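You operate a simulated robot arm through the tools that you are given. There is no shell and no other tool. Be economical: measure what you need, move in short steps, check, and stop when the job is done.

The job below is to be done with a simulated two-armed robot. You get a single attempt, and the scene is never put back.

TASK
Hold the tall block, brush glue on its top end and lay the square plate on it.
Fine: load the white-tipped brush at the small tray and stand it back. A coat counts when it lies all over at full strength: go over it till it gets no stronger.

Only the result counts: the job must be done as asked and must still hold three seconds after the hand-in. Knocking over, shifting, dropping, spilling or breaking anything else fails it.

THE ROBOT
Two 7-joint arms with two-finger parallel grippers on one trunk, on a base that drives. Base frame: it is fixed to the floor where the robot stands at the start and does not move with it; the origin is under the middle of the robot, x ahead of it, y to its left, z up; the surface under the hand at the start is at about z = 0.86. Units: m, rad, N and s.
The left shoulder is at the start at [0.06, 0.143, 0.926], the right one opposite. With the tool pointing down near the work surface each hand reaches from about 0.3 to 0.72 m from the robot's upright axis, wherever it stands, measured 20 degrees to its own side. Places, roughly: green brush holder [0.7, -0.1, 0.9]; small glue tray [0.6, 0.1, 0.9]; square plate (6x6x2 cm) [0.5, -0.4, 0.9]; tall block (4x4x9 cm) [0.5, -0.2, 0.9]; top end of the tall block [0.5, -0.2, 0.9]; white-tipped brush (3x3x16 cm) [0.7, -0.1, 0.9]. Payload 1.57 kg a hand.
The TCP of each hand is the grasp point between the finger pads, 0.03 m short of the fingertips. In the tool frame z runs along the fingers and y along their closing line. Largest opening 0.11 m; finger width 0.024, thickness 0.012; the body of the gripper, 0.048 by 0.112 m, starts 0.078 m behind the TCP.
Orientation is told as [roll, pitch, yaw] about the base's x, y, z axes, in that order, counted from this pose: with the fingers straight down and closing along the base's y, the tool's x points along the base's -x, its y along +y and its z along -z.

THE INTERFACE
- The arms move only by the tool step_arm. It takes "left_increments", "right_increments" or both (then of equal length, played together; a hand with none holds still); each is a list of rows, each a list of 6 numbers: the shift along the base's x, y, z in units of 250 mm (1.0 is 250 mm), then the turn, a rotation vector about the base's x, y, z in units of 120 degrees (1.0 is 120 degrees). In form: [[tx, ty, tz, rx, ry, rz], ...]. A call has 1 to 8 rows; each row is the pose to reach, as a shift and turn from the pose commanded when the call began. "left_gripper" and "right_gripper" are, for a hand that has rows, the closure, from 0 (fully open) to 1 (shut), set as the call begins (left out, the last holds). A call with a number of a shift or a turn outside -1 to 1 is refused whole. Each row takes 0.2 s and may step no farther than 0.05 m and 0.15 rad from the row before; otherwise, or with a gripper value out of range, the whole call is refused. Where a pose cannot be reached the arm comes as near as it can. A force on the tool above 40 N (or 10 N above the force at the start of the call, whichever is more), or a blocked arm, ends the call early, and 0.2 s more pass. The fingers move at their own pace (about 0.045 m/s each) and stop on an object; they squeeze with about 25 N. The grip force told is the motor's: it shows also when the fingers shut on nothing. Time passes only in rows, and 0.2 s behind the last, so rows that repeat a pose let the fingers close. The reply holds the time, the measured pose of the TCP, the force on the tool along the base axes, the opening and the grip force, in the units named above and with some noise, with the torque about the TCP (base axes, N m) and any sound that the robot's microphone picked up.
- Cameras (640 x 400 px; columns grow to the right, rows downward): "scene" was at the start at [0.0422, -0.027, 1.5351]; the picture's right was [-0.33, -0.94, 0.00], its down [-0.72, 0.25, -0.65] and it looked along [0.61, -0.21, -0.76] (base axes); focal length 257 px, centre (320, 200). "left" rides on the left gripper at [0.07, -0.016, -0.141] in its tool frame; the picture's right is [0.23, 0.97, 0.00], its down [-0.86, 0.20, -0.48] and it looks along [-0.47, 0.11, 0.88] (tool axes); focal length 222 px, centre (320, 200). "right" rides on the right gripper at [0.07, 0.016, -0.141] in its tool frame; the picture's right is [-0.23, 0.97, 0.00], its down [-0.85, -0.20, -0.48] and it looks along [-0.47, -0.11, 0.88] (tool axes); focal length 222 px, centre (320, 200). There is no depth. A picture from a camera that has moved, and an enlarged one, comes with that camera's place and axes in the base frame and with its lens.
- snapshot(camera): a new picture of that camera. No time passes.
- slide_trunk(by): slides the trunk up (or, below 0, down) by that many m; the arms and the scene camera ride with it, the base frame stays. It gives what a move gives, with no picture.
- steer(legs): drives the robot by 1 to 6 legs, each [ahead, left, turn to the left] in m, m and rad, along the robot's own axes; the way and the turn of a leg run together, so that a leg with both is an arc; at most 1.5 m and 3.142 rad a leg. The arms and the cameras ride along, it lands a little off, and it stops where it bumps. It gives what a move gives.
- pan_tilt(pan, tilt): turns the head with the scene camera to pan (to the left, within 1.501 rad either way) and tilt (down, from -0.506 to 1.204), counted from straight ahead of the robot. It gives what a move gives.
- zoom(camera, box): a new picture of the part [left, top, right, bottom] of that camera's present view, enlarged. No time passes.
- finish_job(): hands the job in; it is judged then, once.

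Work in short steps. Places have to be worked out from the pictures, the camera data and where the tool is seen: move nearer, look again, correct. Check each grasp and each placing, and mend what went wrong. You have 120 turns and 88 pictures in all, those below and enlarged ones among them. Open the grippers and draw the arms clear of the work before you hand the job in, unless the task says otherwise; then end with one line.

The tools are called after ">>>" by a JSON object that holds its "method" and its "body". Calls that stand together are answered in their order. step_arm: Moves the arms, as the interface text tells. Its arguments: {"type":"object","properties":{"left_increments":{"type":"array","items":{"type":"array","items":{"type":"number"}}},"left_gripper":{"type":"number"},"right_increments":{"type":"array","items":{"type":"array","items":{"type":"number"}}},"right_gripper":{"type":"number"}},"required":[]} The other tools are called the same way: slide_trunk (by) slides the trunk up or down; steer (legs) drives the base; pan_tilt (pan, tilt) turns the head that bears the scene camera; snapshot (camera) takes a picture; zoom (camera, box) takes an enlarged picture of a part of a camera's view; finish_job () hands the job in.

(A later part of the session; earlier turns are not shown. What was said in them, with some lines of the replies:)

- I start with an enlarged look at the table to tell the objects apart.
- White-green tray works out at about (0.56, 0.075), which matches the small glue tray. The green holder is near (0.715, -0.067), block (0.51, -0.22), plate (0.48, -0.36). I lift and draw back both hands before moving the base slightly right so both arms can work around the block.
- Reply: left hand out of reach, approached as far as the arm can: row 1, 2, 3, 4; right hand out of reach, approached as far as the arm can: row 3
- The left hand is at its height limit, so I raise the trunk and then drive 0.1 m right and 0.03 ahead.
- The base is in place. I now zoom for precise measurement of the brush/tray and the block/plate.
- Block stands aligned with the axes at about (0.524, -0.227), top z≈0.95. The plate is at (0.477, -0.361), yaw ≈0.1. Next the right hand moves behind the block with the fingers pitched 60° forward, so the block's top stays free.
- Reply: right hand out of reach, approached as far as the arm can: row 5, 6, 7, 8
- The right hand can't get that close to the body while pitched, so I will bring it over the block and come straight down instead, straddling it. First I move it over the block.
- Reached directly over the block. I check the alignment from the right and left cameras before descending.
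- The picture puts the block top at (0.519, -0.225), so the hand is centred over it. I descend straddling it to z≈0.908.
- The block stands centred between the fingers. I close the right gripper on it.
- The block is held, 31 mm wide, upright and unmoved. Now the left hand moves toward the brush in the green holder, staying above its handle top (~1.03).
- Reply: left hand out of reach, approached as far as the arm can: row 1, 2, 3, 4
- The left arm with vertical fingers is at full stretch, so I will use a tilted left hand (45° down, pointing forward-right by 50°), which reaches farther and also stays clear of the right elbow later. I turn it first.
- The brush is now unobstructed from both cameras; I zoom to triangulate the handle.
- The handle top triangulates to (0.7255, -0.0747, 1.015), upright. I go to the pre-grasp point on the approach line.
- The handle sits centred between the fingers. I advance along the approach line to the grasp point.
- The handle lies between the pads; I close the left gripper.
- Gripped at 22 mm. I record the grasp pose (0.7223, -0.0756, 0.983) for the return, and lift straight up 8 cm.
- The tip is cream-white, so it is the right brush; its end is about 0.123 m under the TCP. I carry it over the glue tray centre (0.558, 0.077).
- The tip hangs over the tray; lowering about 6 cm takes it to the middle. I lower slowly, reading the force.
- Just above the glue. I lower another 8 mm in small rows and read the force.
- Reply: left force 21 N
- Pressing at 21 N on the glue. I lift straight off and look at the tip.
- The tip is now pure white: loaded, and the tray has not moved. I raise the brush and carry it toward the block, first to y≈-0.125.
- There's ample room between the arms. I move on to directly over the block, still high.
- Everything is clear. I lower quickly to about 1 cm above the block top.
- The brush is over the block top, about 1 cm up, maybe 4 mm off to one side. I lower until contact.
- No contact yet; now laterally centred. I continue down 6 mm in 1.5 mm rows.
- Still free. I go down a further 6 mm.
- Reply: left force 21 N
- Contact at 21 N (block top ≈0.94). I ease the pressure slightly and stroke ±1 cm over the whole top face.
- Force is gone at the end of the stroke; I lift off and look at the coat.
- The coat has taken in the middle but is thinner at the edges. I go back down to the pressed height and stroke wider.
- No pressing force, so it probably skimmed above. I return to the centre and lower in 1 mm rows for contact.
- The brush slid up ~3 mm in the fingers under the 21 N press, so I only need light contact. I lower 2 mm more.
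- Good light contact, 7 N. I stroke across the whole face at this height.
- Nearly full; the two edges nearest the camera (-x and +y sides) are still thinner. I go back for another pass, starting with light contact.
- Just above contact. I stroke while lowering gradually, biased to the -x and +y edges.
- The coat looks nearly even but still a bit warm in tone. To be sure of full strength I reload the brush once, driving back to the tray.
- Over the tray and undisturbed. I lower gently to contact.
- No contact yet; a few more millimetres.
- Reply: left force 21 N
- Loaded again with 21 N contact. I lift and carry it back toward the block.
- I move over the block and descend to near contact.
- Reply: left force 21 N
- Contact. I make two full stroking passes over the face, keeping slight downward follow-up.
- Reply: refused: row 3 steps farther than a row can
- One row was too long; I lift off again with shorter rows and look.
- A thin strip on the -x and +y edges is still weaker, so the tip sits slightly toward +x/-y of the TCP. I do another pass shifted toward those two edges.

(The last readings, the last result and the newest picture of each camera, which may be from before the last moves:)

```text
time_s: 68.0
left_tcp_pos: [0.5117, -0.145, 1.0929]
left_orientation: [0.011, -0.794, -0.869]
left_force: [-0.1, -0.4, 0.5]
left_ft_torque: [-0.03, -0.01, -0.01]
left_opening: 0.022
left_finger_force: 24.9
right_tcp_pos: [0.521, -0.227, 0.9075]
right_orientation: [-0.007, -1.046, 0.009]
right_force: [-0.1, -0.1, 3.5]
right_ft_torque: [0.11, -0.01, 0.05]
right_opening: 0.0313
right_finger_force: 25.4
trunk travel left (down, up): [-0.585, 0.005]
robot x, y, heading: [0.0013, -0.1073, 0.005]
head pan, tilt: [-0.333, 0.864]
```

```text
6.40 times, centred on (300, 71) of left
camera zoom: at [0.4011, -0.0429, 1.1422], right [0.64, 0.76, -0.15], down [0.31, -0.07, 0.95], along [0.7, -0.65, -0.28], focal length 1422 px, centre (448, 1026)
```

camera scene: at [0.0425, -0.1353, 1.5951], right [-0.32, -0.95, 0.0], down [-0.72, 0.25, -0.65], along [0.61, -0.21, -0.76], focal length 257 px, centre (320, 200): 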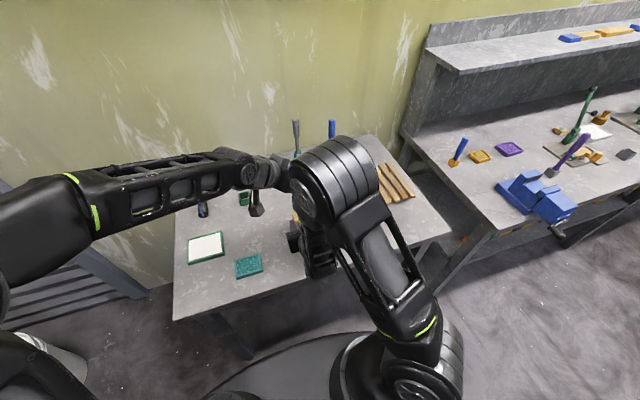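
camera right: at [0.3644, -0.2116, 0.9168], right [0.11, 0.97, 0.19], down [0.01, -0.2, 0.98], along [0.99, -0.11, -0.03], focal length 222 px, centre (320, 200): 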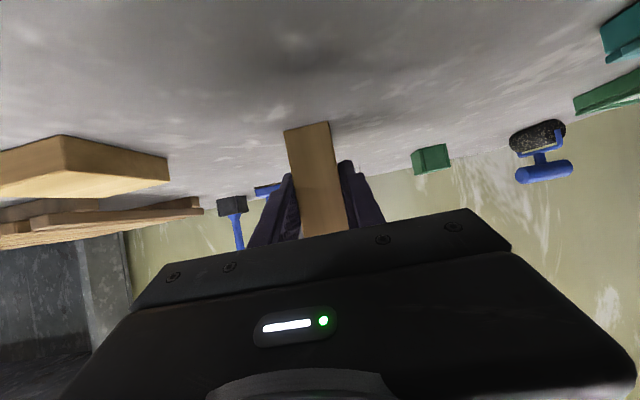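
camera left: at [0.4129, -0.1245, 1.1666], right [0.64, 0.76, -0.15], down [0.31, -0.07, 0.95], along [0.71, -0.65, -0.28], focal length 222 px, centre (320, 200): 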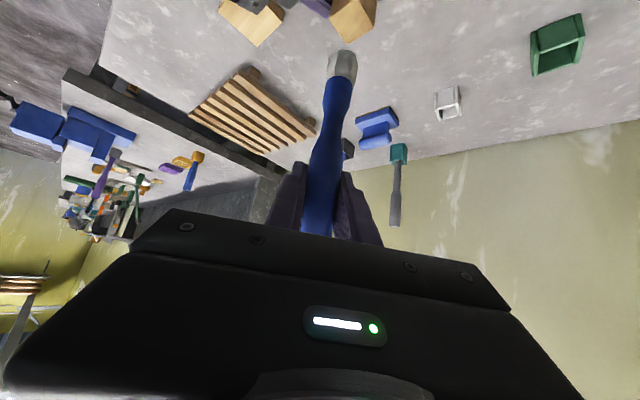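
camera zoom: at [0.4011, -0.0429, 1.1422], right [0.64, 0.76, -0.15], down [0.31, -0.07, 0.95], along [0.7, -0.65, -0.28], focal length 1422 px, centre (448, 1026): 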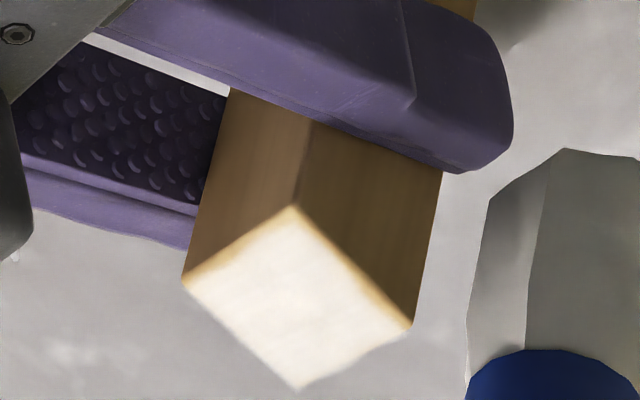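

The tone no longer changes and the thin line left looks like the rounded edge, the same on all sides: the coat is saturated. Now I take the brush back over the green holder.

>>> {"method": "step_arm", "body": {"left_increments": [[0.12, 0.1, 0.02, 0, 0, 0], [0.26, 0.2, 0.02, 0, 0, 0], [0.42, 0.26, 0.02, 0, 0, 0], [0.58, 0.28, 0, 0, 0, 0], [0.74, 0.28, 0, 0, 0, 0], [0.845, 0.28, 0, 0, 0, 0], [0.845, 0.28, -0.04, 0, 0, 0], [0.845, 0.28, -0.04, 0, 0, 0]]}}

>>> {"method": "zoom", "body": {"camera": "left", "box": [260, 0, 420, 100]}}

>>> {"method": "zoom", "body": {"camera": "scene", "box": [190, 140, 290, 202]}}

```text
time_s: 69.8
left_tcp_pos: [0.7254, -0.0741, 1.0818]
left_orientation: [0.012, -0.793, -0.868]
left_force: [-0.8, 0.3, -0.2]
left_ft_torque: [-0.04, 0.02, 0.01]
left_opening: 0.022
left_finger_force: 24.7
right_tcp_pos: [0.5215, -0.2273, 0.9069]
right_orientation: [-0.006, -1.048, 0.011]
right_force: [1.0, -0.6, 4.1]
right_ft_torque: [0.06, -0.03, 0.0]
right_opening: 0.0315
right_finger_force: 24.7
trunk travel left (down, up): [-0.585, 0.005]
robot x, y, heading: [0.0026, -0.1101, 0.004]
head pan, tilt: [-0.333, 0.864]
```

```text
4.00 times, centred on (340, 50) of left
camera zoom: at [0.614, 0.0278, 1.1308], right [0.64, 0.76, -0.15], down [0.31, -0.07, 0.95], along [0.71, -0.65, -0.28], focal length 888 px, centre (240, 800)
```

zoom: 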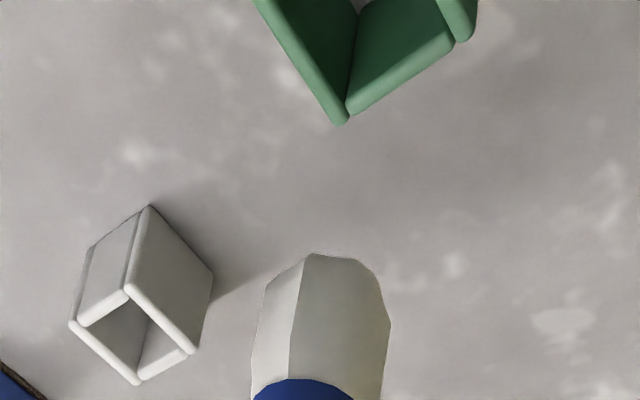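

```text
6.40 times, centred on (240, 171) of scene
camera zoom: at [0.0424, -0.1358, 1.5951], right [-0.32, -0.95, 0.0], down [-0.72, 0.25, -0.65], along [0.61, -0.21, -0.76], focal length 1642 px, centre (832, 386)
```

zoom: 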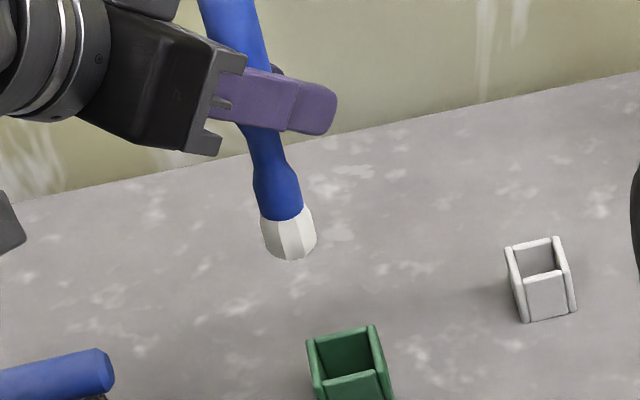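

The tip's triangulation agrees with the TCP being straight above it. I correct to the original grasp xy and lower to just above the holder rim.

>>> {"method": "step_arm", "body": {"left_increments": [[-0.011, -0.006, -0.1, 0, 0, 0], [-0.011, -0.006, -0.22, 0, 0, 0], [-0.011, -0.006, -0.3, 0, 0, 0], [-0.011, -0.006, -0.3, 0, 0, 0]]}}

>>> {"method": "zoom", "body": {"camera": "left", "box": [260, 0, 420, 100]}}

>>> {"method": "zoom", "body": {"camera": "scene", "box": [200, 155, 280, 205]}}

```text
time_s: 70.8
left_tcp_pos: [0.7213, -0.0777, 1.007]
left_orientation: [0.012, -0.793, -0.87]
left_force: [0.0, 0.3, -0.8]
left_ft_torque: [-0.03, -0.02, -0.01]
left_opening: 0.0218
left_finger_force: 25.1
right_tcp_pos: [0.5224, -0.2278, 0.9076]
right_orientation: [-0.007, -1.048, 0.01]
right_force: [-0.3, -0.7, 5.5]
right_ft_torque: [0.08, -0.04, 0.02]
right_opening: 0.031
right_finger_force: 25.2
trunk travel left (down, up): [-0.585, 0.005]
robot x, y, heading: [0.0007, -0.1095, 0.004]
head pan, tilt: [-0.333, 0.864]
```

```text
4.00 times, centred on (340, 50) of left
camera zoom: at [0.6104, 0.0238, 1.0555], right [0.64, 0.76, -0.15], down [0.31, -0.07, 0.95], along [0.71, -0.65, -0.28], focal length 888 px, centre (240, 800)
```

zoom: 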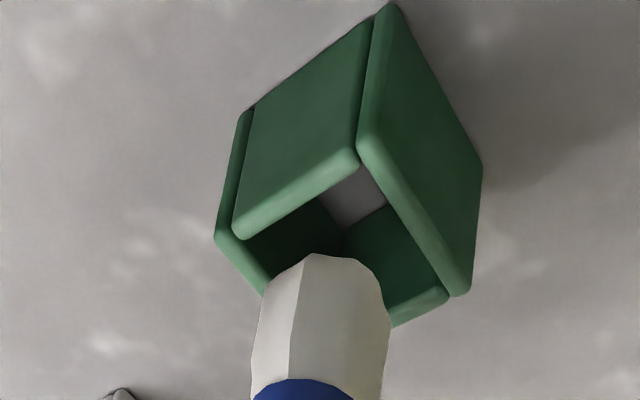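

```text
8.00 times, centred on (240, 180) of scene
camera zoom: at [0.0422, -0.1357, 1.5951], right [-0.32, -0.95, 0.0], down [-0.72, 0.25, -0.65], along [0.61, -0.21, -0.76], focal length 2053 px, centre (960, 360)
```

zoom: 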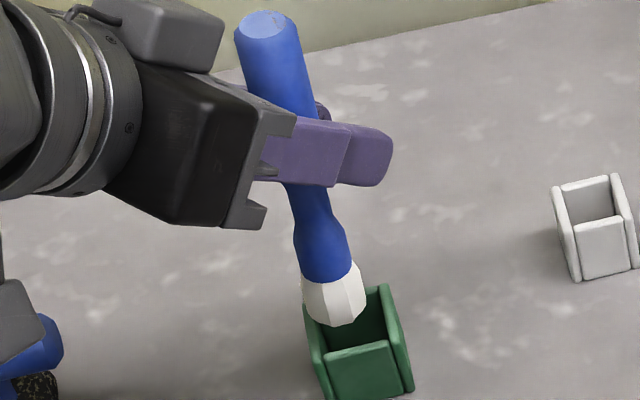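

The scene view shows the brush has tipped about 5° about the finger line (tip toward the hand). I turn the hand by 0.09 rad to set it upright and fine-tune xy before inserting.

>>> {"method": "step_arm", "body": {"left_increments": [[0.002, 0.004, 0, -0.0164, -0.0139, 0], [0.004, 0.008, 0, -0.0328, -0.0278, 0], [0.004, 0.008, 0, -0.0328, -0.0278, 0]]}}

>>> {"method": "zoom", "body": {"camera": "left", "box": [260, 0, 420, 100]}}

>>> {"method": "zoom", "body": {"camera": "scene", "box": [200, 155, 280, 205]}}

```text
time_s: 71.6
left_tcp_pos: [0.7226, -0.0757, 1.0079]
left_orientation: [0.011, -0.887, -0.871]
left_force: [-0.4, -0.4, -0.1]
left_ft_torque: [-0.03, 0.01, 0.01]
left_opening: 0.0222
left_finger_force: 25.4
right_tcp_pos: [0.5228, -0.2272, 0.9071]
right_orientation: [-0.008, -1.048, 0.009]
right_force: [0.3, -0.1, 4.4]
right_ft_torque: [0.09, 0.0, 0.0]
right_opening: 0.0313
right_finger_force: 25.0
trunk travel left (down, up): [-0.585, 0.005]
robot x, y, heading: [-0.0004, -0.1074, -0.001]
head pan, tilt: [-0.333, 0.864]
```

```text
4.00 times, centred on (340, 50) of left
camera zoom: at [0.6092, 0.0292, 1.0422], right [0.65, 0.74, -0.17], down [0.26, 0.0, 0.97], along [0.72, -0.67, -0.19], focal length 888 px, centre (240, 800)
```

zoom: 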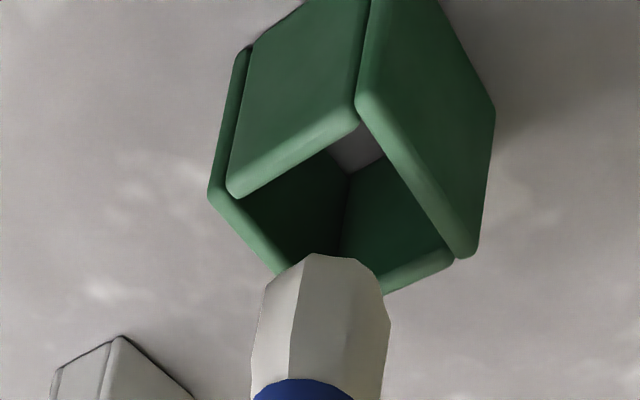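

```text
8.00 times, centred on (240, 180) of scene
camera zoom: at [0.0422, -0.1357, 1.5951], right [-0.32, -0.95, 0.0], down [-0.72, 0.25, -0.65], along [0.61, -0.21, -0.76], focal length 2053 px, centre (960, 360)
```

zoom: 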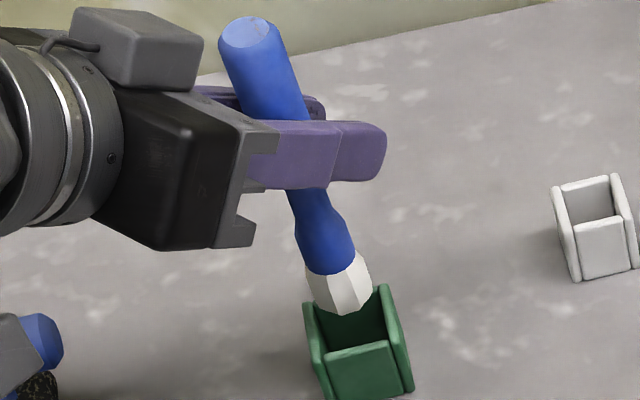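

Upright now and lined up with the holder. I lower it in, first 2.5 cm, then watch forces.

>>> {"method": "step_arm", "body": {"left_increments": [[0.002, 0.003, -0.03, 0, 0, 0], [0.002, 0.003, -0.06, 0, 0, 0], [0.002, 0.003, -0.09, 0, 0, 0], [0.002, 0.003, -0.12, 0, 0, 0], [0.002, 0.003, -0.12, 0, 0, 0]]}}

>>> {"method": "zoom", "body": {"camera": "scene", "box": [200, 155, 280, 205]}}

```text
time_s: 72.8
left_tcp_pos: [0.7245, -0.0736, 0.9762]
left_orientation: [0.012, -0.883, -0.868]
left_force: [-1.2, -0.4, -0.1]
left_ft_torque: [-0.06, 0.15, -0.01]
left_opening: 0.022
left_finger_force: 25.2
right_tcp_pos: [0.5225, -0.2273, 0.9061]
right_orientation: [-0.007, -1.047, 0.01]
right_force: [-0.1, 1.2, 4.1]
right_ft_torque: [0.03, -0.01, -0.03]
right_opening: 0.0315
right_finger_force: 25.2
trunk travel left (down, up): [-0.585, 0.005]
robot x, y, heading: [0.0003, -0.1091, 0.0]
head pan, tilt: [-0.333, 0.864]
```

```text
8.00 times, centred on (240, 180) of scene
camera zoom: at [0.0421, -0.1357, 1.5951], right [-0.32, -0.95, 0.0], down [-0.72, 0.25, -0.65], along [0.61, -0.21, -0.76], focal length 2053 px, centre (960, 360)
```

zoom: 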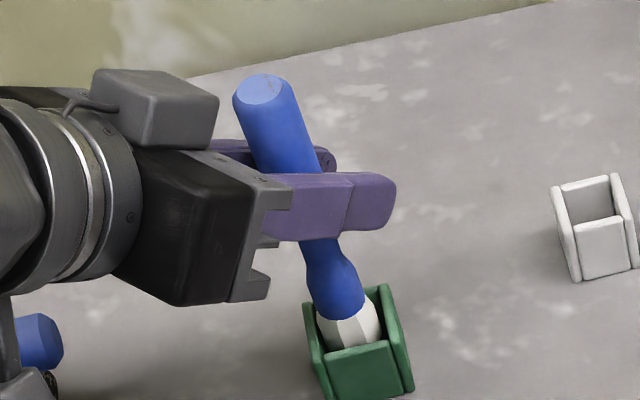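

The tip is inside the holder. I continue down with small x relief.

>>> {"method": "step_arm", "body": {"left_increments": [[-0.004, -0.002, -0.015, 0, 0, 0], [-0.004, -0.002, -0.03, 0, 0, 0], [-0.004, -0.002, -0.042, 0, 0, 0], [-0.004, -0.002, -0.048, 0, 0, 0], [-0.004, -0.002, -0.048, 0, 0, 0]]}}

```text
time_s: 74.0
left_tcp_pos: [0.7207, -0.0756, 0.9657]
left_orientation: [0.012, -0.885, -0.868]
left_force: [-0.1, 0.1, -0.2]
left_ft_torque: [0.0, 0.01, 0.01]
left_opening: 0.0223
left_finger_force: 24.8
right_tcp_pos: [0.5212, -0.2271, 0.9066]
right_orientation: [-0.008, -1.048, 0.01]
right_force: [-0.5, 0.4, 4.7]
right_ft_torque: [0.06, 0.02, 0.04]
right_opening: 0.0316
right_finger_force: 24.4
trunk travel left (down, up): [-0.585, 0.005]
robot x, y, heading: [-0.0003, -0.1074, 0.006]
head pan, tilt: [-0.333, 0.864]
```

>>> {"method": "step_arm", "body": {"left_increments": [[0, 0, -0.005, 0, 0, 0], [0, 0, -0.01, 0, 0, 0], [0, 0, -0.015, 0, 0, 0], [0, 0, -0.015, 0, 0, 0]]}}

>>> {"method": "zoom", "body": {"camera": "scene", "box": [200, 155, 280, 205]}}

```text
time_s: 75.0
left_tcp_pos: [0.721, -0.0739, 0.961]
left_orientation: [0.012, -0.884, -0.868]
left_force: [0.9, -0.3, -0.6]
left_ft_torque: [0.03, -0.01, 0.03]
left_opening: 0.0222
left_finger_force: 24.9
right_tcp_pos: [0.5223, -0.2268, 0.9071]
right_orientation: [-0.009, -1.047, 0.011]
right_force: [-0.4, 0.2, 3.9]
right_ft_torque: [0.07, 0.04, 0.02]
right_opening: 0.0311
right_finger_force: 24.9
trunk travel left (down, up): [-0.585, 0.005]
robot x, y, heading: [0.0042, -0.1074, 0.008]
head pan, tilt: [-0.333, 0.864]
```

```text
8.00 times, centred on (240, 180) of scene
camera zoom: at [0.0423, -0.1357, 1.5951], right [-0.32, -0.95, 0.0], down [-0.72, 0.25, -0.65], along [0.61, -0.21, -0.76], focal length 2053 px, centre (960, 360)
```

zoom: 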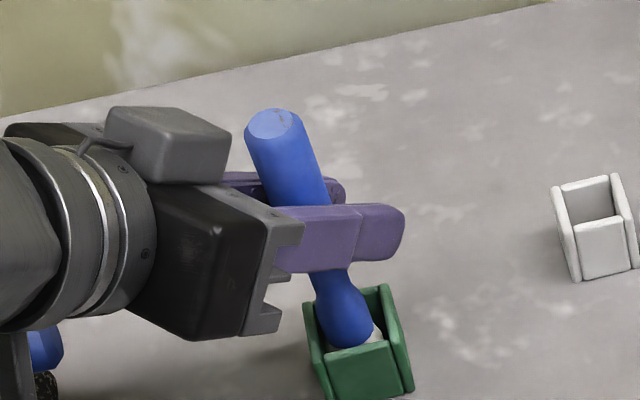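

Almost fully seated (handle top is nearly at its original picture row). I lower 2 mm more to feel the bottom.

>>> {"method": "step_arm", "body": {"left_increments": [[0.004, 0, -0.004, 0, 0, 0], [0.006, 0, -0.008, 0, 0, 0], [0.006, 0, -0.01, 0, 0, 0], [0.006, 0, -0.01, 0, 0, 0]]}}

```text
time_s: 76.0
left_tcp_pos: [0.7225, -0.0737, 0.9577]
left_orientation: [0.012, -0.884, -0.869]
left_force: [0.3, 0.2, -0.8]
left_ft_torque: [0.02, 0.03, 0.02]
left_opening: 0.0221
left_finger_force: 24.8
right_tcp_pos: [0.5226, -0.2276, 0.9068]
right_orientation: [-0.009, -1.048, 0.011]
right_force: [-0.4, 0.6, 3.2]
right_ft_torque: [0.07, 0.01, -0.02]
right_opening: 0.0313
right_finger_force: 25.0
trunk travel left (down, up): [-0.585, 0.005]
robot x, y, heading: [-0.0027, -0.1084, 0.004]
head pan, tilt: [-0.333, 0.864]
```

>>> {"method": "step_arm", "body": {"left_increments": [[0.0, -0.004, -0.004, 0, 0, 0], [0.0, -0.004, -0.008, 0, 0, 0], [0.0, -0.004, -0.012, 0, 0, 0], [0.0, -0.004, -0.012, 0, 0, 0]]}}

>>> {"method": "zoom", "body": {"camera": "scene", "box": [200, 155, 280, 205]}}

```text
time_s: 77.0
left_tcp_pos: [0.7227, -0.0751, 0.9569]
left_orientation: [0.014, -0.89, -0.87]
left_force: [0.2, 2.0, 12.5]
left_ft_torque: [0.34, 0.19, 0.0]
left_opening: 0.022
left_finger_force: 25.3
right_tcp_pos: [0.5206, -0.2274, 0.9072]
right_orientation: [-0.01, -1.047, 0.012]
right_force: [0.1, -0.1, 0.1]
right_ft_torque: [-0.01, -0.02, -0.02]
right_opening: 0.0314
right_finger_force: 25.0
trunk travel left (down, up): [-0.585, 0.005]
robot x, y, heading: [-0.0002, -0.109, 0.009]
head pan, tilt: [-0.333, 0.864]
```

```text
8.00 times, centred on (240, 180) of scene
camera zoom: at [0.0411, -0.1355, 1.5952], right [-0.32, -0.95, 0.0], down [-0.72, 0.25, -0.65], along [0.61, -0.21, -0.76], focal length 2053 px, centre (960, 360)
```

zoom: 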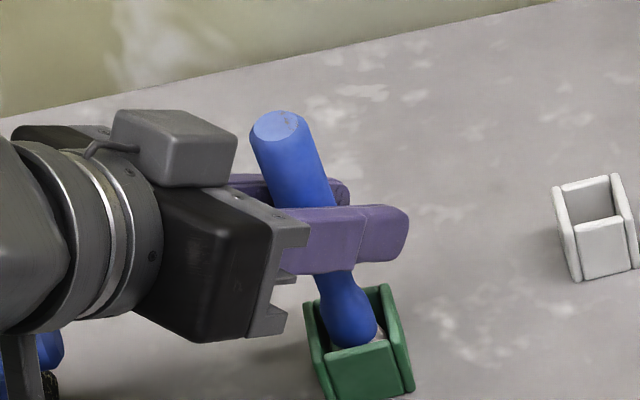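

Seated, 12 N on the bottom. I ease up 1 mm and open the left fingers.

>>> {"method": "step_arm", "body": {"left_increments": [[0, 0, 0.003, 0, 0, 0], [0, 0, 0.003, 0, 0, 0]]}}

>>> {"method": "step_arm", "body": {"left_increments": [[0, 0, 0, 0, 0, 0], [0, 0, 0, 0, 0, 0], [0, 0, 0, 0, 0, 0], [0, 0, 0, 0, 0, 0], [0, 0, 0, 0, 0, 0], [0, 0, 0, 0, 0, 0]], "left_gripper": 0}}

>>> {"method": "zoom", "body": {"camera": "scene", "box": [200, 155, 280, 205]}}

```text
time_s: 77.6
left_tcp_pos: [0.7225, -0.0751, 0.9562]
left_orientation: [0.014, -0.887, -0.871]
left_force: [3.7, 0.9, 12.9]
left_ft_torque: [0.15, -0.12, -0.05]
left_opening: 0.0221
left_finger_force: 25.2
right_tcp_pos: [0.5216, -0.2269, 0.9062]
right_orientation: [-0.007, -1.048, 0.011]
right_force: [-0.4, 0.5, 0.3]
right_ft_torque: [-0.01, 0.02, -0.03]
right_opening: 0.0313
right_finger_force: 24.8
trunk travel left (down, up): [-0.585, 0.005]
robot x, y, heading: [0.0039, -0.1096, 0.008]
head pan, tilt: [-0.333, 0.864]
```

```text
time_s: 79.0
left_tcp_pos: [0.722, -0.0744, 0.9561]
left_orientation: [0.012, -0.885, -0.87]
left_force: [1.2, -0.1, 0.8]
left_ft_torque: [-0.02, 0.0, 0.05]
left_opening: 0.1101
left_finger_force: 0.0
right_tcp_pos: [0.5215, -0.2268, 0.9067]
right_orientation: [-0.01, -1.047, 0.01]
right_force: [1.2, 0.3, 2.5]
right_ft_torque: [0.04, -0.05, 0.01]
right_opening: 0.0315
right_finger_force: 25.0
trunk travel left (down, up): [-0.585, 0.005]
robot x, y, heading: [-0.0042, -0.1085, 0.005]
head pan, tilt: [-0.333, 0.864]
```

```text
8.00 times, centred on (240, 180) of scene
camera zoom: at [0.0425, -0.1357, 1.5951], right [-0.32, -0.95, 0.0], down [-0.72, 0.25, -0.65], along [0.61, -0.21, -0.76], focal length 2053 px, centre (960, 360)
```

zoom: 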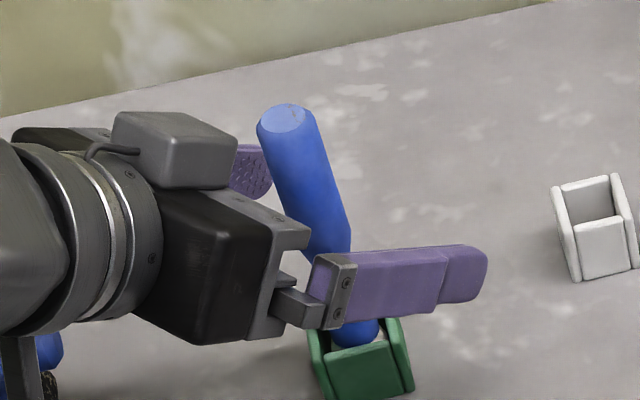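

The brush stands in its original place. I back the left hand off along its axis and then away to the left.

>>> {"method": "step_arm", "body": {"left_increments": [[-0.08, 0.095, 0.1, 0, 0, 0], [-0.16, 0.19, 0.2, 0, 0, 0], [-0.24, 0.284, 0.304, 0, 0, 0], [-0.36, 0.36, 0.4, 0, 0, 0], [-0.5, 0.45, 0.45, 0, 0, 0], [-0.65, 0.55, 0.45, 0, 0, 0], [-0.8, 0.65, 0.45, 0, 0, 0], [-0.8, 0.65, 0.45, 0, 0, 0]]}}

>>> {"method": "snapshot", "body": {"camera": "scene"}}

>>> {"method": "snapshot", "body": {"camera": "left"}}

```text
time_s: 80.8
left_tcp_pos: [0.5207, 0.0887, 1.067]
left_orientation: [0.012, -0.884, -0.872]
left_force: [-0.5, -0.1, 0.6]
left_ft_torque: [0.01, -0.02, -0.01]
left_opening: 0.1103
left_finger_force: 0.0
right_tcp_pos: [0.5221, -0.2275, 0.9056]
right_orientation: [-0.007, -1.049, 0.01]
right_force: [0.2, 0.1, 2.3]
right_ft_torque: [0.02, -0.07, -0.02]
right_opening: 0.0314
right_finger_force: 25.1
trunk travel left (down, up): [-0.585, 0.005]
robot x, y, heading: [-0.0003, -0.1095, 0.005]
head pan, tilt: [-0.333, 0.864]
```

```text
20 pictures are left
camera scene: at [0.0424, -0.1359, 1.5951], right [-0.32, -0.95, 0.0], down [-0.72, 0.25, -0.65], along [0.61, -0.21, -0.76], focal length 257 px, centre (320, 200)
```

scene: 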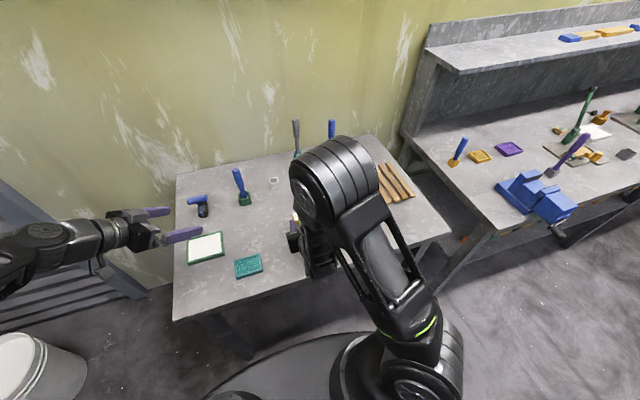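

```text
19 pictures are left
camera left: at [0.4076, 0.1951, 1.1023], right [0.65, 0.74, -0.17], down [0.26, -0.01, 0.97], along [0.72, -0.67, -0.2], focal length 222 px, centre (320, 200)
```

left: 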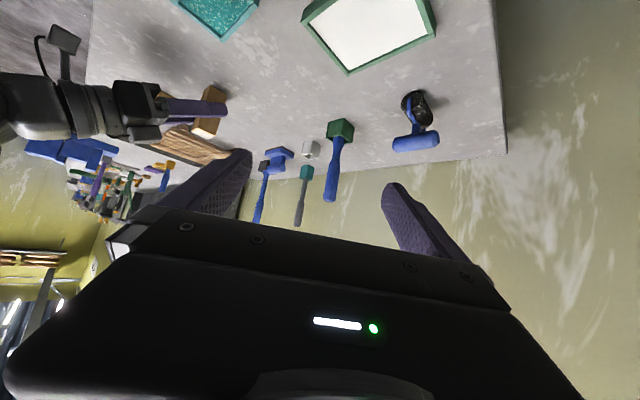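

All fine on that side. Now the right hand releases the block and rises straight up.

>>> {"method": "step_arm", "body": {"right_increments": [[0, 0, 0, 0, 0, 0], [0, 0, 0, 0, 0, 0], [0, 0, 0, 0, 0, 0], [0, 0, 0, 0, 0, 0], [0, 0, 0, 0, 0, 0], [0, 0, 0, 0, 0, 0]], "right_gripper": 0}}

>>> {"method": "step_arm", "body": {"right_increments": [[0, 0, 0.12, 0, 0, 0], [0, 0, 0.28, 0, 0, 0], [0, 0, 0.44, 0, 0, 0], [0, 0, 0.6, 0, 0, 0], [0, 0, 0.72, 0, 0, 0], [0, 0, 0.72, 0, 0, 0]]}}

```text
time_s: 82.2
left_tcp_pos: [0.5212, 0.0905, 1.0675]
left_orientation: [0.012, -0.885, -0.87]
left_force: [-0.6, 0.2, 0.3]
left_ft_torque: [0.03, 0.02, 0.0]
left_opening: 0.1098
left_finger_force: 0.1
right_tcp_pos: [0.5229, -0.2267, 0.9067]
right_orientation: [-0.009, -1.046, 0.011]
right_force: [0.2, -0.5, -0.1]
right_ft_torque: [-0.01, 0.01, -0.01]
right_opening: 0.1099
right_finger_force: 0.1
trunk travel left (down, up): [-0.585, 0.005]
robot x, y, heading: [0.0036, -0.1099, 0.002]
head pan, tilt: [-0.333, 0.864]
```

```text
time_s: 83.6
left_tcp_pos: [0.5214, 0.0901, 1.0681]
left_orientation: [0.015, -0.885, -0.868]
left_force: [0.8, 0.6, -0.3]
left_ft_torque: [0.02, 0.05, -0.03]
left_opening: 0.1103
left_finger_force: 0.0
right_tcp_pos: [0.5252, -0.2291, 1.0868]
right_orientation: [-0.007, -1.048, 0.011]
right_force: [-0.1, 0.1, 0.2]
right_ft_torque: [0.0, 0.02, 0.03]
right_opening: 0.1102
right_finger_force: 0.0
trunk travel left (down, up): [-0.585, 0.005]
robot x, y, heading: [-0.0026, -0.1065, 0.005]
head pan, tilt: [-0.333, 0.864]
```

Released and clear. I turn the right hand back to vertical (with yaw ≈0.095 for the plate) while moving over the plate.

>>> {"method": "step_arm", "body": {"right_increments": [[-0.01, -0.03, 0.02, -0.003, 0.0625, 0.0046], [-0.03, -0.1, 0.03, -0.006, 0.125, 0.0091], [-0.06, -0.17, 0.04, -0.009, 0.1875, 0.0137], [-0.09, -0.25, 0.05, -0.012, 0.25, 0.0183], [-0.12, -0.33, 0.05, -0.015, 0.3125, 0.0228], [-0.15, -0.41, 0.05, -0.018, 0.375, 0.0274], [-0.18, -0.48, 0.05, -0.021, 0.4375, 0.0319], [-0.193, -0.528, 0.05, -0.0238, 0.5, 0.0365]]}}

>>> {"method": "snapshot", "body": {"camera": "right"}}

>>> {"method": "zoom", "body": {"camera": "scene", "box": [230, 180, 390, 280]}}

```text
time_s: 85.4
left_tcp_pos: [0.522, 0.0888, 1.0677]
left_orientation: [0.011, -0.882, -0.87]
left_force: [0.1, -0.2, 0.7]
left_ft_torque: [-0.02, 0.04, -0.02]
left_opening: 0.11
left_finger_force: 0.0
right_tcp_pos: [0.4761, -0.3623, 1.1011]
right_orientation: [-0.002, 0.002, 0.095]
right_force: [0.1, 1.2, 0.1]
right_ft_torque: [0.0, 0.03, -0.02]
right_opening: 0.1101
right_finger_force: 0.0
trunk travel left (down, up): [-0.585, 0.005]
robot x, y, heading: [-0.0007, -0.1089, 0.004]
head pan, tilt: [-0.333, 0.864]
```

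```text
18 pictures are left
camera right: at [0.4048, -0.353, 1.2413], right [0.13, 0.99, 0.0], down [0.87, -0.12, 0.48], along [0.47, -0.07, -0.88], focal length 222 px, centre (320, 200)
```

right: 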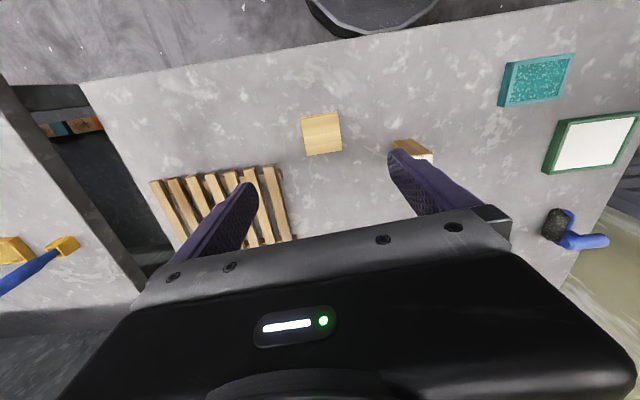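

```text
4.00 times, centred on (310, 230) of scene
camera zoom: at [0.0437, -0.1378, 1.595], right [-0.32, -0.95, 0.0], down [-0.72, 0.25, -0.65], along [0.61, -0.21, -0.76], focal length 1026 px, centre (360, 80)
```

zoom: 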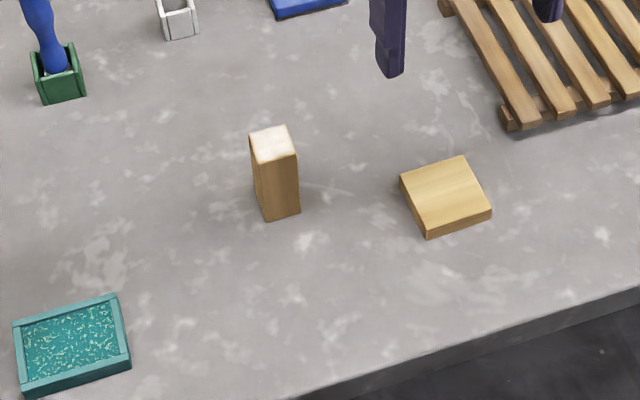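

Block is upright with the coat on top. One close look at the coat before covering it.

>>> {"method": "zoom", "body": {"camera": "scene", "box": [286, 208, 310, 223]}}

```text
16.00 times, centred on (298, 216) of scene
camera zoom: at [0.0437, -0.1378, 1.595], right [-0.32, -0.95, 0.0], down [-0.72, 0.25, -0.65], along [0.61, -0.21, -0.76], focal length 4106 px, centre (672, -48)
```

zoom: 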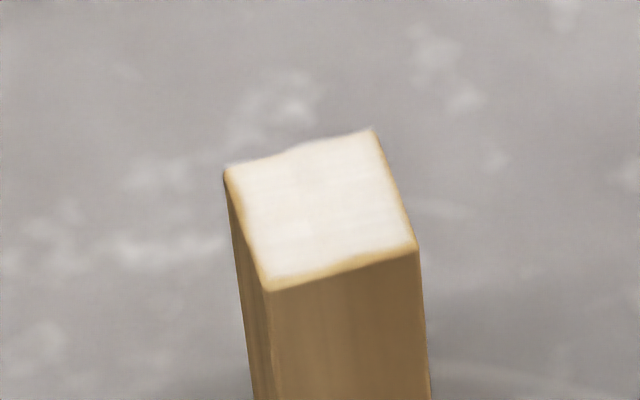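

The coat is even over the whole top. Taking the block top as z≈0.94, its centre is (0.530, -0.228); the plate centre is (0.480, -0.363). I descend onto the plate.

>>> {"method": "step_arm", "body": {"right_increments": [[0.016, -0.003, -0.18, 0, 0, 0], [0.016, -0.003, -0.36, 0, 0, 0], [0.016, -0.003, -0.54, 0, 0, 0], [0.016, -0.003, -0.68, 0, 0, 0], [0.016, -0.003, -0.77, 0, 0, 0], [0.016, -0.003, -0.81, 0, 0, 0], [0.016, -0.003, -0.822, 0, 0, 0], [0.016, -0.003, -0.822, 0, 0, 0]]}}

>>> {"method": "snapshot", "body": {"camera": "right"}}

```text
time_s: 87.2
left_tcp_pos: [0.5208, 0.0905, 1.0664]
left_orientation: [0.012, -0.886, -0.87]
left_force: [0.9, -0.1, -0.4]
left_ft_torque: [0.01, 0.03, -0.04]
left_opening: 0.1099
left_finger_force: 0.0
right_tcp_pos: [0.4794, -0.3614, 0.8962]
right_orientation: [-0.003, -0.001, 0.092]
right_force: [-0.5, 0.8, -0.3]
right_ft_torque: [-0.01, 0.02, -0.04]
right_opening: 0.1099
right_finger_force: 0.1
trunk travel left (down, up): [-0.585, 0.005]
robot x, y, heading: [-0.0001, -0.108, 0.005]
head pan, tilt: [-0.333, 0.864]
```

```text
15 pictures are left
camera right: at [0.4075, -0.3509, 1.0374], right [0.14, 0.99, 0.0], down [0.87, -0.12, 0.48], along [0.47, -0.07, -0.88], focal length 222 px, centre (320, 200)
```

right: 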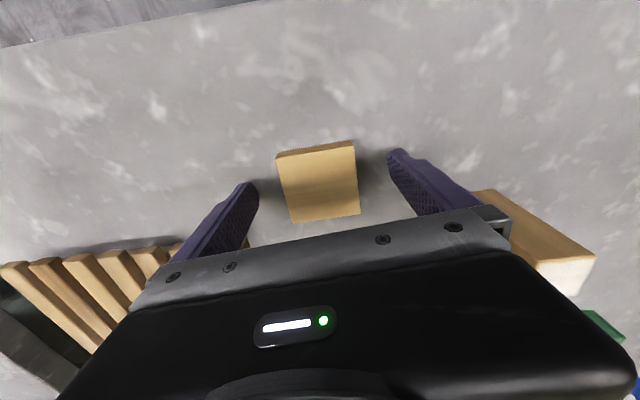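

Plate is centred between the fingers at (0.480, -0.363). I close on it.

>>> {"method": "step_arm", "body": {"right_increments": [[0, 0, 0, 0, 0, 0], [0, 0, 0, 0, 0, 0], [0, 0, 0, 0, 0, 0], [0, 0, 0, 0, 0, 0], [0, 0, 0, 0, 0, 0], [0, 0, 0, 0, 0, 0]], "right_gripper": 1}}

>>> {"method": "step_arm", "body": {"right_increments": [[0, 0, 0.1, 0, 0, 0], [0, 0, 0.25, 0, 0, 0], [0, 0, 0.4, 0, 0, 0], [0, 0, 0.56, 0, 0, 0], [0, 0, 0.56, 0, 0, 0]]}}

>>> {"method": "snapshot", "body": {"camera": "right"}}

```text
time_s: 88.6
left_tcp_pos: [0.5211, 0.0913, 1.0673]
left_orientation: [0.012, -0.884, -0.87]
left_force: [-0.4, 0.2, 0.6]
left_ft_torque: [0.03, -0.03, -0.02]
left_opening: 0.1101
left_finger_force: 0.0
right_tcp_pos: [0.4793, -0.3608, 0.8953]
right_orientation: [-0.003, 0.0, 0.093]
right_force: [1.2, -0.4, -0.7]
right_ft_torque: [-0.02, 0.01, 0.0]
right_opening: 0.0598
right_finger_force: 25.2
trunk travel left (down, up): [-0.585, 0.005]
robot x, y, heading: [0.0025, -0.1098, 0.005]
head pan, tilt: [-0.333, 0.864]
```

```text
time_s: 89.8
left_tcp_pos: [0.5224, 0.0906, 1.067]
left_orientation: [0.012, -0.883, -0.869]
left_force: [-0.3, 0.0, -0.2]
left_ft_torque: [0.02, 0.01, 0.02]
left_opening: 0.1101
left_finger_force: 0.0
right_tcp_pos: [0.4807, -0.3641, 1.0365]
right_orientation: [-0.004, 0.002, 0.093]
right_force: [-0.6, -0.1, -0.8]
right_ft_torque: [-0.02, 0.01, 0.01]
right_opening: 0.0596
right_finger_force: 25.3
trunk travel left (down, up): [-0.585, 0.005]
robot x, y, heading: [0.0016, -0.1065, 0.01]
head pan, tilt: [-0.333, 0.864]
```

```text
14 pictures are left
camera right: at [0.4091, -0.3538, 1.1779], right [0.14, 0.99, 0.0], down [0.87, -0.12, 0.48], along [0.47, -0.07, -0.88], focal length 222 px, centre (320, 200)
```

right: 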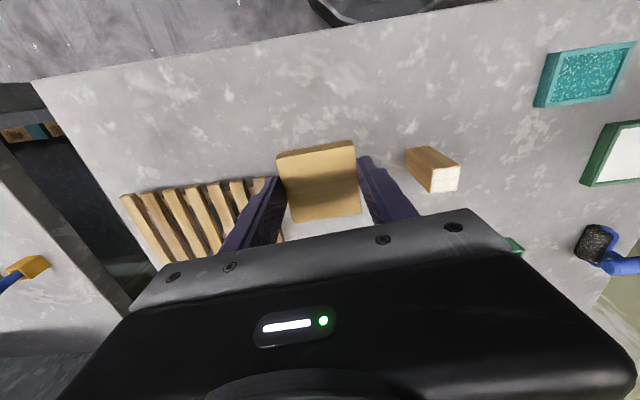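

Plate is held level (59.7 mm). I carry it over the block at (0.530, -0.228) and square its yaw.

>>> {"method": "step_arm", "body": {"right_increments": [[0.05, 0.12, 0, 0, 0, -0.011], [0.1, 0.26, 0, 0, 0, -0.022], [0.15, 0.4, 0, 0, 0, -0.033], [0.197, 0.54, 0, 0, 0, -0.0444], [0.197, 0.54, 0, 0, 0, -0.0444]]}}

>>> {"method": "snapshot", "body": {"camera": "right"}}

>>> {"method": "snapshot", "body": {"camera": "left"}}

```text
time_s: 91.0
left_tcp_pos: [0.5211, 0.0901, 1.0677]
left_orientation: [0.012, -0.883, -0.87]
left_force: [-0.1, 0.2, -0.2]
left_ft_torque: [0.02, 0.0, 0.02]
left_opening: 0.1101
left_finger_force: 0.0
right_tcp_pos: [0.5283, -0.2277, 1.0357]
right_orientation: [-0.003, 0.0, -0.002]
right_force: [0.7, -0.2, -0.2]
right_ft_torque: [0.02, 0.0, -0.01]
right_opening: 0.0596
right_finger_force: 25.3
trunk travel left (down, up): [-0.585, 0.005]
robot x, y, heading: [0.0019, -0.1125, 0.009]
head pan, tilt: [-0.333, 0.864]
```

```text
13 pictures are left
camera right: at [0.4585, -0.2117, 1.1769], right [0.23, 0.97, 0.0], down [0.86, -0.2, 0.48], along [0.47, -0.11, -0.88], focal length 222 px, centre (320, 200)
```

right: 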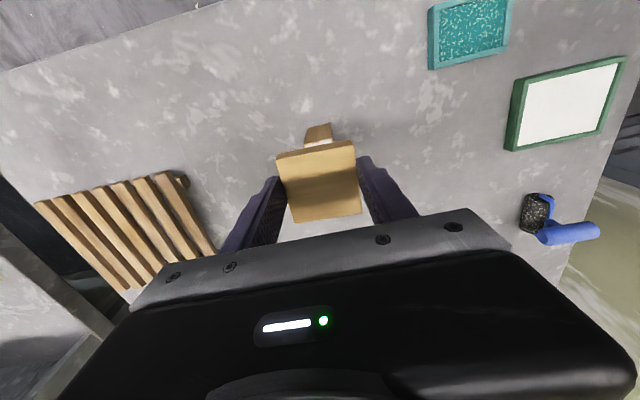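

```text
12 pictures are left
camera left: at [0.4077, 0.1951, 1.1024], right [0.65, 0.74, -0.17], down [0.26, -0.01, 0.97], along [0.72, -0.67, -0.2], focal length 222 px, centre (320, 200)
```

left: 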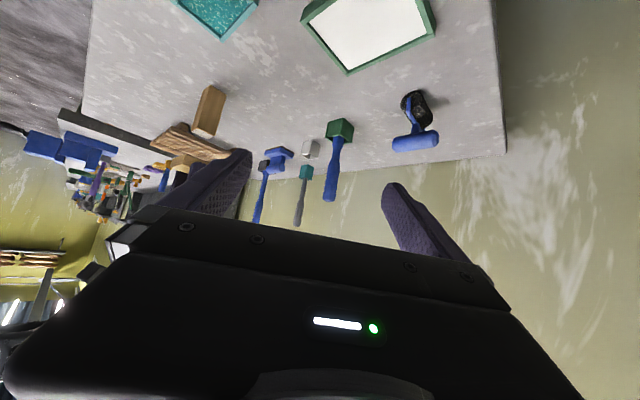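

The block's near top edge shows at x≈0.516, so its centre is about (0.531, -0.227). I lower to ~1 cm above contact and check.

>>> {"method": "step_arm", "body": {"right_increments": [[0.008, 0.002, -0.06, 0, 0, 0], [0.008, 0.002, -0.12, 0, 0, 0], [0.008, 0.002, -0.17, 0, 0, 0], [0.008, 0.002, -0.2, 0, 0, 0], [0.008, 0.002, -0.2, 0, 0, 0]]}}

>>> {"method": "zoom", "body": {"camera": "left", "box": [150, 70, 270, 145]}}

>>> {"method": "zoom", "body": {"camera": "scene", "box": [260, 180, 340, 230]}}

```text
time_s: 92.2
left_tcp_pos: [0.5222, 0.089, 1.0669]
left_orientation: [0.012, -0.884, -0.867]
left_force: [-0.5, -0.4, 1.0]
left_ft_torque: [0.0, -0.01, -0.01]
left_opening: 0.1101
left_finger_force: 0.1
right_tcp_pos: [0.529, -0.2261, 0.9847]
right_orientation: [-0.001, 0.003, -0.002]
right_force: [-0.6, 0.7, -0.3]
right_ft_torque: [0.02, 0.0, -0.01]
right_opening: 0.0591
right_finger_force: 25.4
trunk travel left (down, up): [-0.585, 0.005]
robot x, y, heading: [0.0006, -0.111, 0.0]
head pan, tilt: [-0.333, 0.864]
```

```text
5.33 times, centred on (210, 108) of left
camera zoom: at [0.4079, 0.1955, 1.1022], right [0.65, 0.74, -0.17], down [0.26, 0.0, 0.97], along [0.72, -0.67, -0.2], focal length 1185 px, centre (907, 693)
```

zoom: 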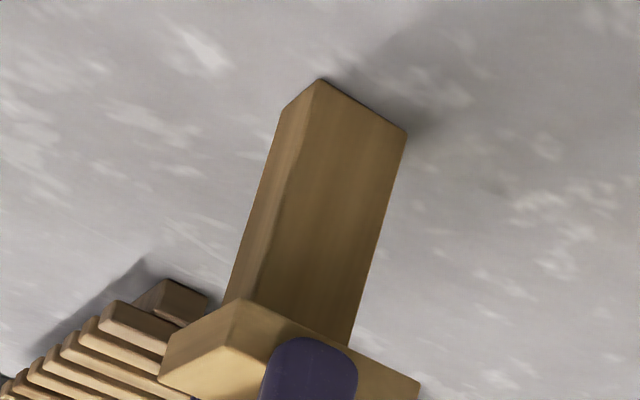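

```text
8.00 times, centred on (300, 205) of scene
camera zoom: at [0.0425, -0.1358, 1.5951], right [-0.32, -0.95, 0.0], down [-0.72, 0.25, -0.65], along [0.61, -0.21, -0.76], focal length 2053 px, centre (480, 160)
```

zoom: 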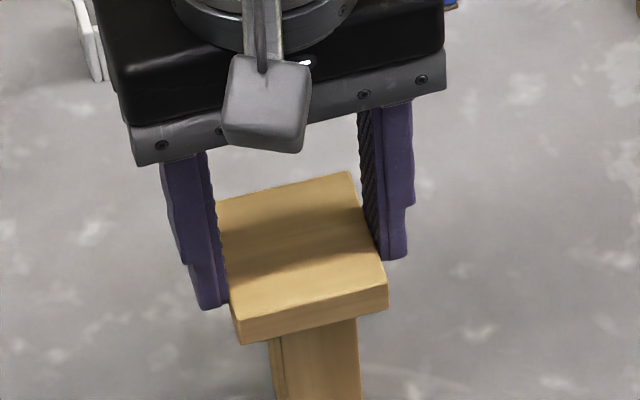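

Plate sits well centred over the block, square and level. I shift x by -2 mm and lower to contact in small rows.

>>> {"method": "step_arm", "body": {"right_increments": [[-0.006, 0, -0.012, 0, 0, 0], [-0.006, 0, -0.02, 0, 0, 0], [-0.006, 0, -0.026, 0, 0, 0], [-0.006, 0, -0.031, 0, 0, 0], [-0.006, 0, -0.035, 0, 0, 0], [-0.006, 0, -0.035, 0, 0, 0]]}}

```text
time_s: 93.6
left_tcp_pos: [0.5197, 0.0905, 1.067]
left_orientation: [0.014, -0.885, -0.871]
left_force: [-1.5, -0.5, 0.6]
left_ft_torque: [0.01, 0.02, 0.0]
left_opening: 0.11
left_finger_force: 0.2
right_tcp_pos: [0.5281, -0.2262, 0.9787]
right_orientation: [-0.004, -0.004, -0.002]
right_force: [2.1, -2.0, 23.2]
right_ft_torque: [-0.1, -0.13, -0.05]
right_opening: 0.0591
right_finger_force: 25.4
trunk travel left (down, up): [-0.585, 0.005]
robot x, y, heading: [0.0017, -0.1068, 0.004]
head pan, tilt: [-0.333, 0.864]
```

Contact, pressed at 23 N. I hold about a second with light pressure so the glue grips, then look.

>>> {"method": "step_arm", "body": {"right_increments": [[0, 0, 0, 0, 0, 0], [0, 0, 0, 0, 0, 0], [0, 0, 0, 0, 0, 0], [0, 0, 0.002, 0, 0, 0], [0, 0, 0.004, 0, 0, 0], [0, 0, 0.004, 0, 0, 0]]}}

>>> {"method": "zoom", "body": {"camera": "left", "box": [150, 70, 270, 145]}}

```text
time_s: 95.0
left_tcp_pos: [0.5211, 0.0905, 1.0664]
left_orientation: [0.01, -0.886, -0.871]
left_force: [0.9, 0.1, 0.4]
left_ft_torque: [-0.01, -0.01, 0.01]
left_opening: 0.1101
left_finger_force: 0.1
right_tcp_pos: [0.5281, -0.2261, 0.9783]
right_orientation: [-0.003, 0.001, -0.002]
right_force: [2.7, -0.7, 17.1]
right_ft_torque: [0.03, -0.18, 0.01]
right_opening: 0.0589
right_finger_force: 25.1
trunk travel left (down, up): [-0.585, 0.005]
robot x, y, heading: [-0.0012, -0.106, 0.006]
head pan, tilt: [-0.333, 0.864]
```

```text
5.33 times, centred on (210, 108) of left
camera zoom: at [0.4072, 0.1958, 1.1024], right [0.65, 0.74, -0.17], down [0.26, 0.0, 0.97], along [0.72, -0.67, -0.19], focal length 1185 px, centre (907, 693)
```

zoom: 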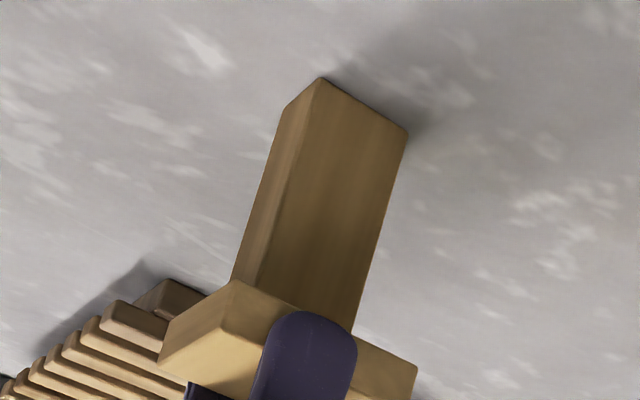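

Plate lies flat on the block. I open the right gripper.

>>> {"method": "step_arm", "body": {"right_increments": [[0, 0, 0.001, 0, 0, 0], [0, 0, 0.001, 0, 0, 0], [0, 0, 0.001, 0, 0, 0], [0, 0, 0.001, 0, 0, 0], [0, 0, 0.001, 0, 0, 0]], "right_gripper": 0}}

>>> {"method": "zoom", "body": {"camera": "scene", "box": [250, 180, 350, 242]}}

```text
time_s: 96.2
left_tcp_pos: [0.5207, 0.0906, 1.0668]
left_orientation: [0.012, -0.886, -0.869]
left_force: [0.4, 0.1, 0.7]
left_ft_torque: [0.0, 0.02, -0.01]
left_opening: 0.1101
left_finger_force: 0.1
right_tcp_pos: [0.5277, -0.2266, 0.9784]
right_orientation: [-0.004, -0.001, -0.002]
right_force: [0.1, -0.7, 0.7]
right_ft_torque: [-0.02, 0.02, 0.01]
right_opening: 0.1098
right_finger_force: 0.1
trunk travel left (down, up): [-0.585, 0.005]
robot x, y, heading: [-0.0019, -0.1104, 0.004]
head pan, tilt: [-0.333, 0.864]
```

```text
6.40 times, centred on (300, 211) of scene
camera zoom: at [0.0425, -0.1357, 1.5951], right [-0.32, -0.95, 0.0], down [-0.72, 0.25, -0.65], along [0.61, -0.21, -0.76], focal length 1642 px, centre (448, 130)
```

zoom: 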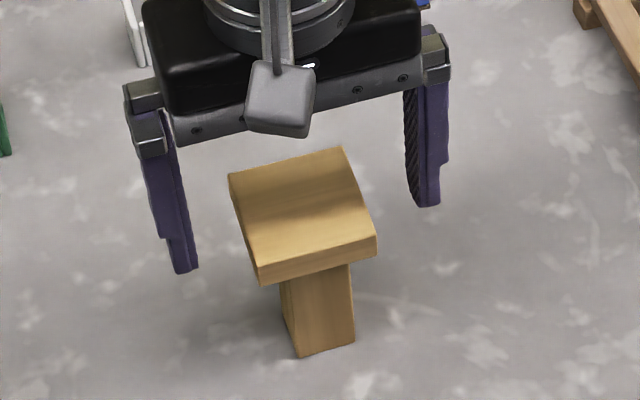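

The plate rests on the block with the fingers open. I raise the right hand straight up and then draw both arms clear.

>>> {"method": "step_arm", "body": {"right_increments": [[0, 0, 0.1, 0, 0, 0], [0, 0, 0.24, 0, 0, 0], [0, 0, 0.38, 0, 0, 0], [0, -0.12, 0.42, 0, 0, 0], [-0.1, -0.26, 0.42, 0, 0, 0], [-0.2, -0.4, 0.42, 0, 0, 0], [-0.3, -0.55, 0.42, 0, 0, 0], [-0.3, -0.55, 0.42, 0, 0, 0]]}}

>>> {"method": "snapshot", "body": {"camera": "scene"}}

>>> {"method": "zoom", "body": {"camera": "left", "box": [150, 70, 310, 170]}}

```text
time_s: 98.0
left_tcp_pos: [0.521, 0.0906, 1.0664]
left_orientation: [0.01, -0.884, -0.869]
left_force: [0.0, 0.3, 0.6]
left_ft_torque: [-0.02, 0.05, -0.02]
left_opening: 0.1101
left_finger_force: 0.1
right_tcp_pos: [0.4526, -0.3631, 1.0825]
right_orientation: [-0.003, 0.004, 0.0]
right_force: [0.7, -0.1, 0.0]
right_ft_torque: [-0.01, 0.0, -0.01]
right_opening: 0.1099
right_finger_force: 0.0
trunk travel left (down, up): [-0.585, 0.005]
robot x, y, heading: [0.0012, -0.1063, 0.007]
head pan, tilt: [-0.333, 0.864]
```

```text
7 pictures are left
camera scene: at [0.0435, -0.1357, 1.595], right [-0.32, -0.95, 0.0], down [-0.72, 0.25, -0.65], along [0.61, -0.21, -0.76], focal length 257 px, centre (320, 200)
```

scene: 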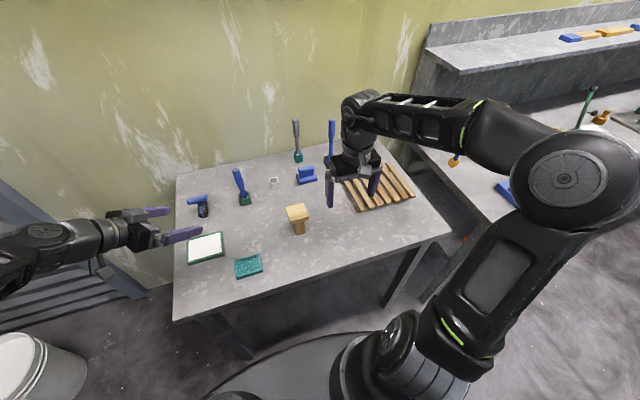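

```text
4.00 times, centred on (230, 120) of left
camera zoom: at [0.4086, 0.1956, 1.1019], right [0.65, 0.75, -0.17], down [0.26, 0.0, 0.97], along [0.72, -0.67, -0.2], focal length 888 px, centre (680, 520)
```

zoom: 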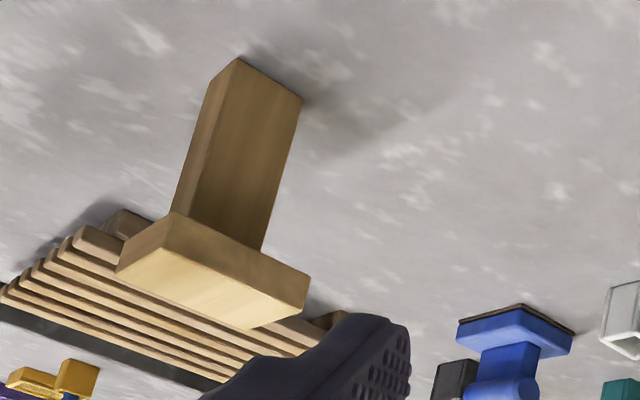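

The plate lies flat on the upright block, the brush is in its holder, nothing else moved, and both hands are open and clear. I hand in.

>>> {"method": "finish_job", "body": {}}

```text
The job is handed in.
```

The job is handed in: the block's top end is coated with glue all over, the square plate lies flat and roughly centred on it, and the white-tipped brush is back upright in the green holder. Both hands are open and clear, and no other object showed any shift.
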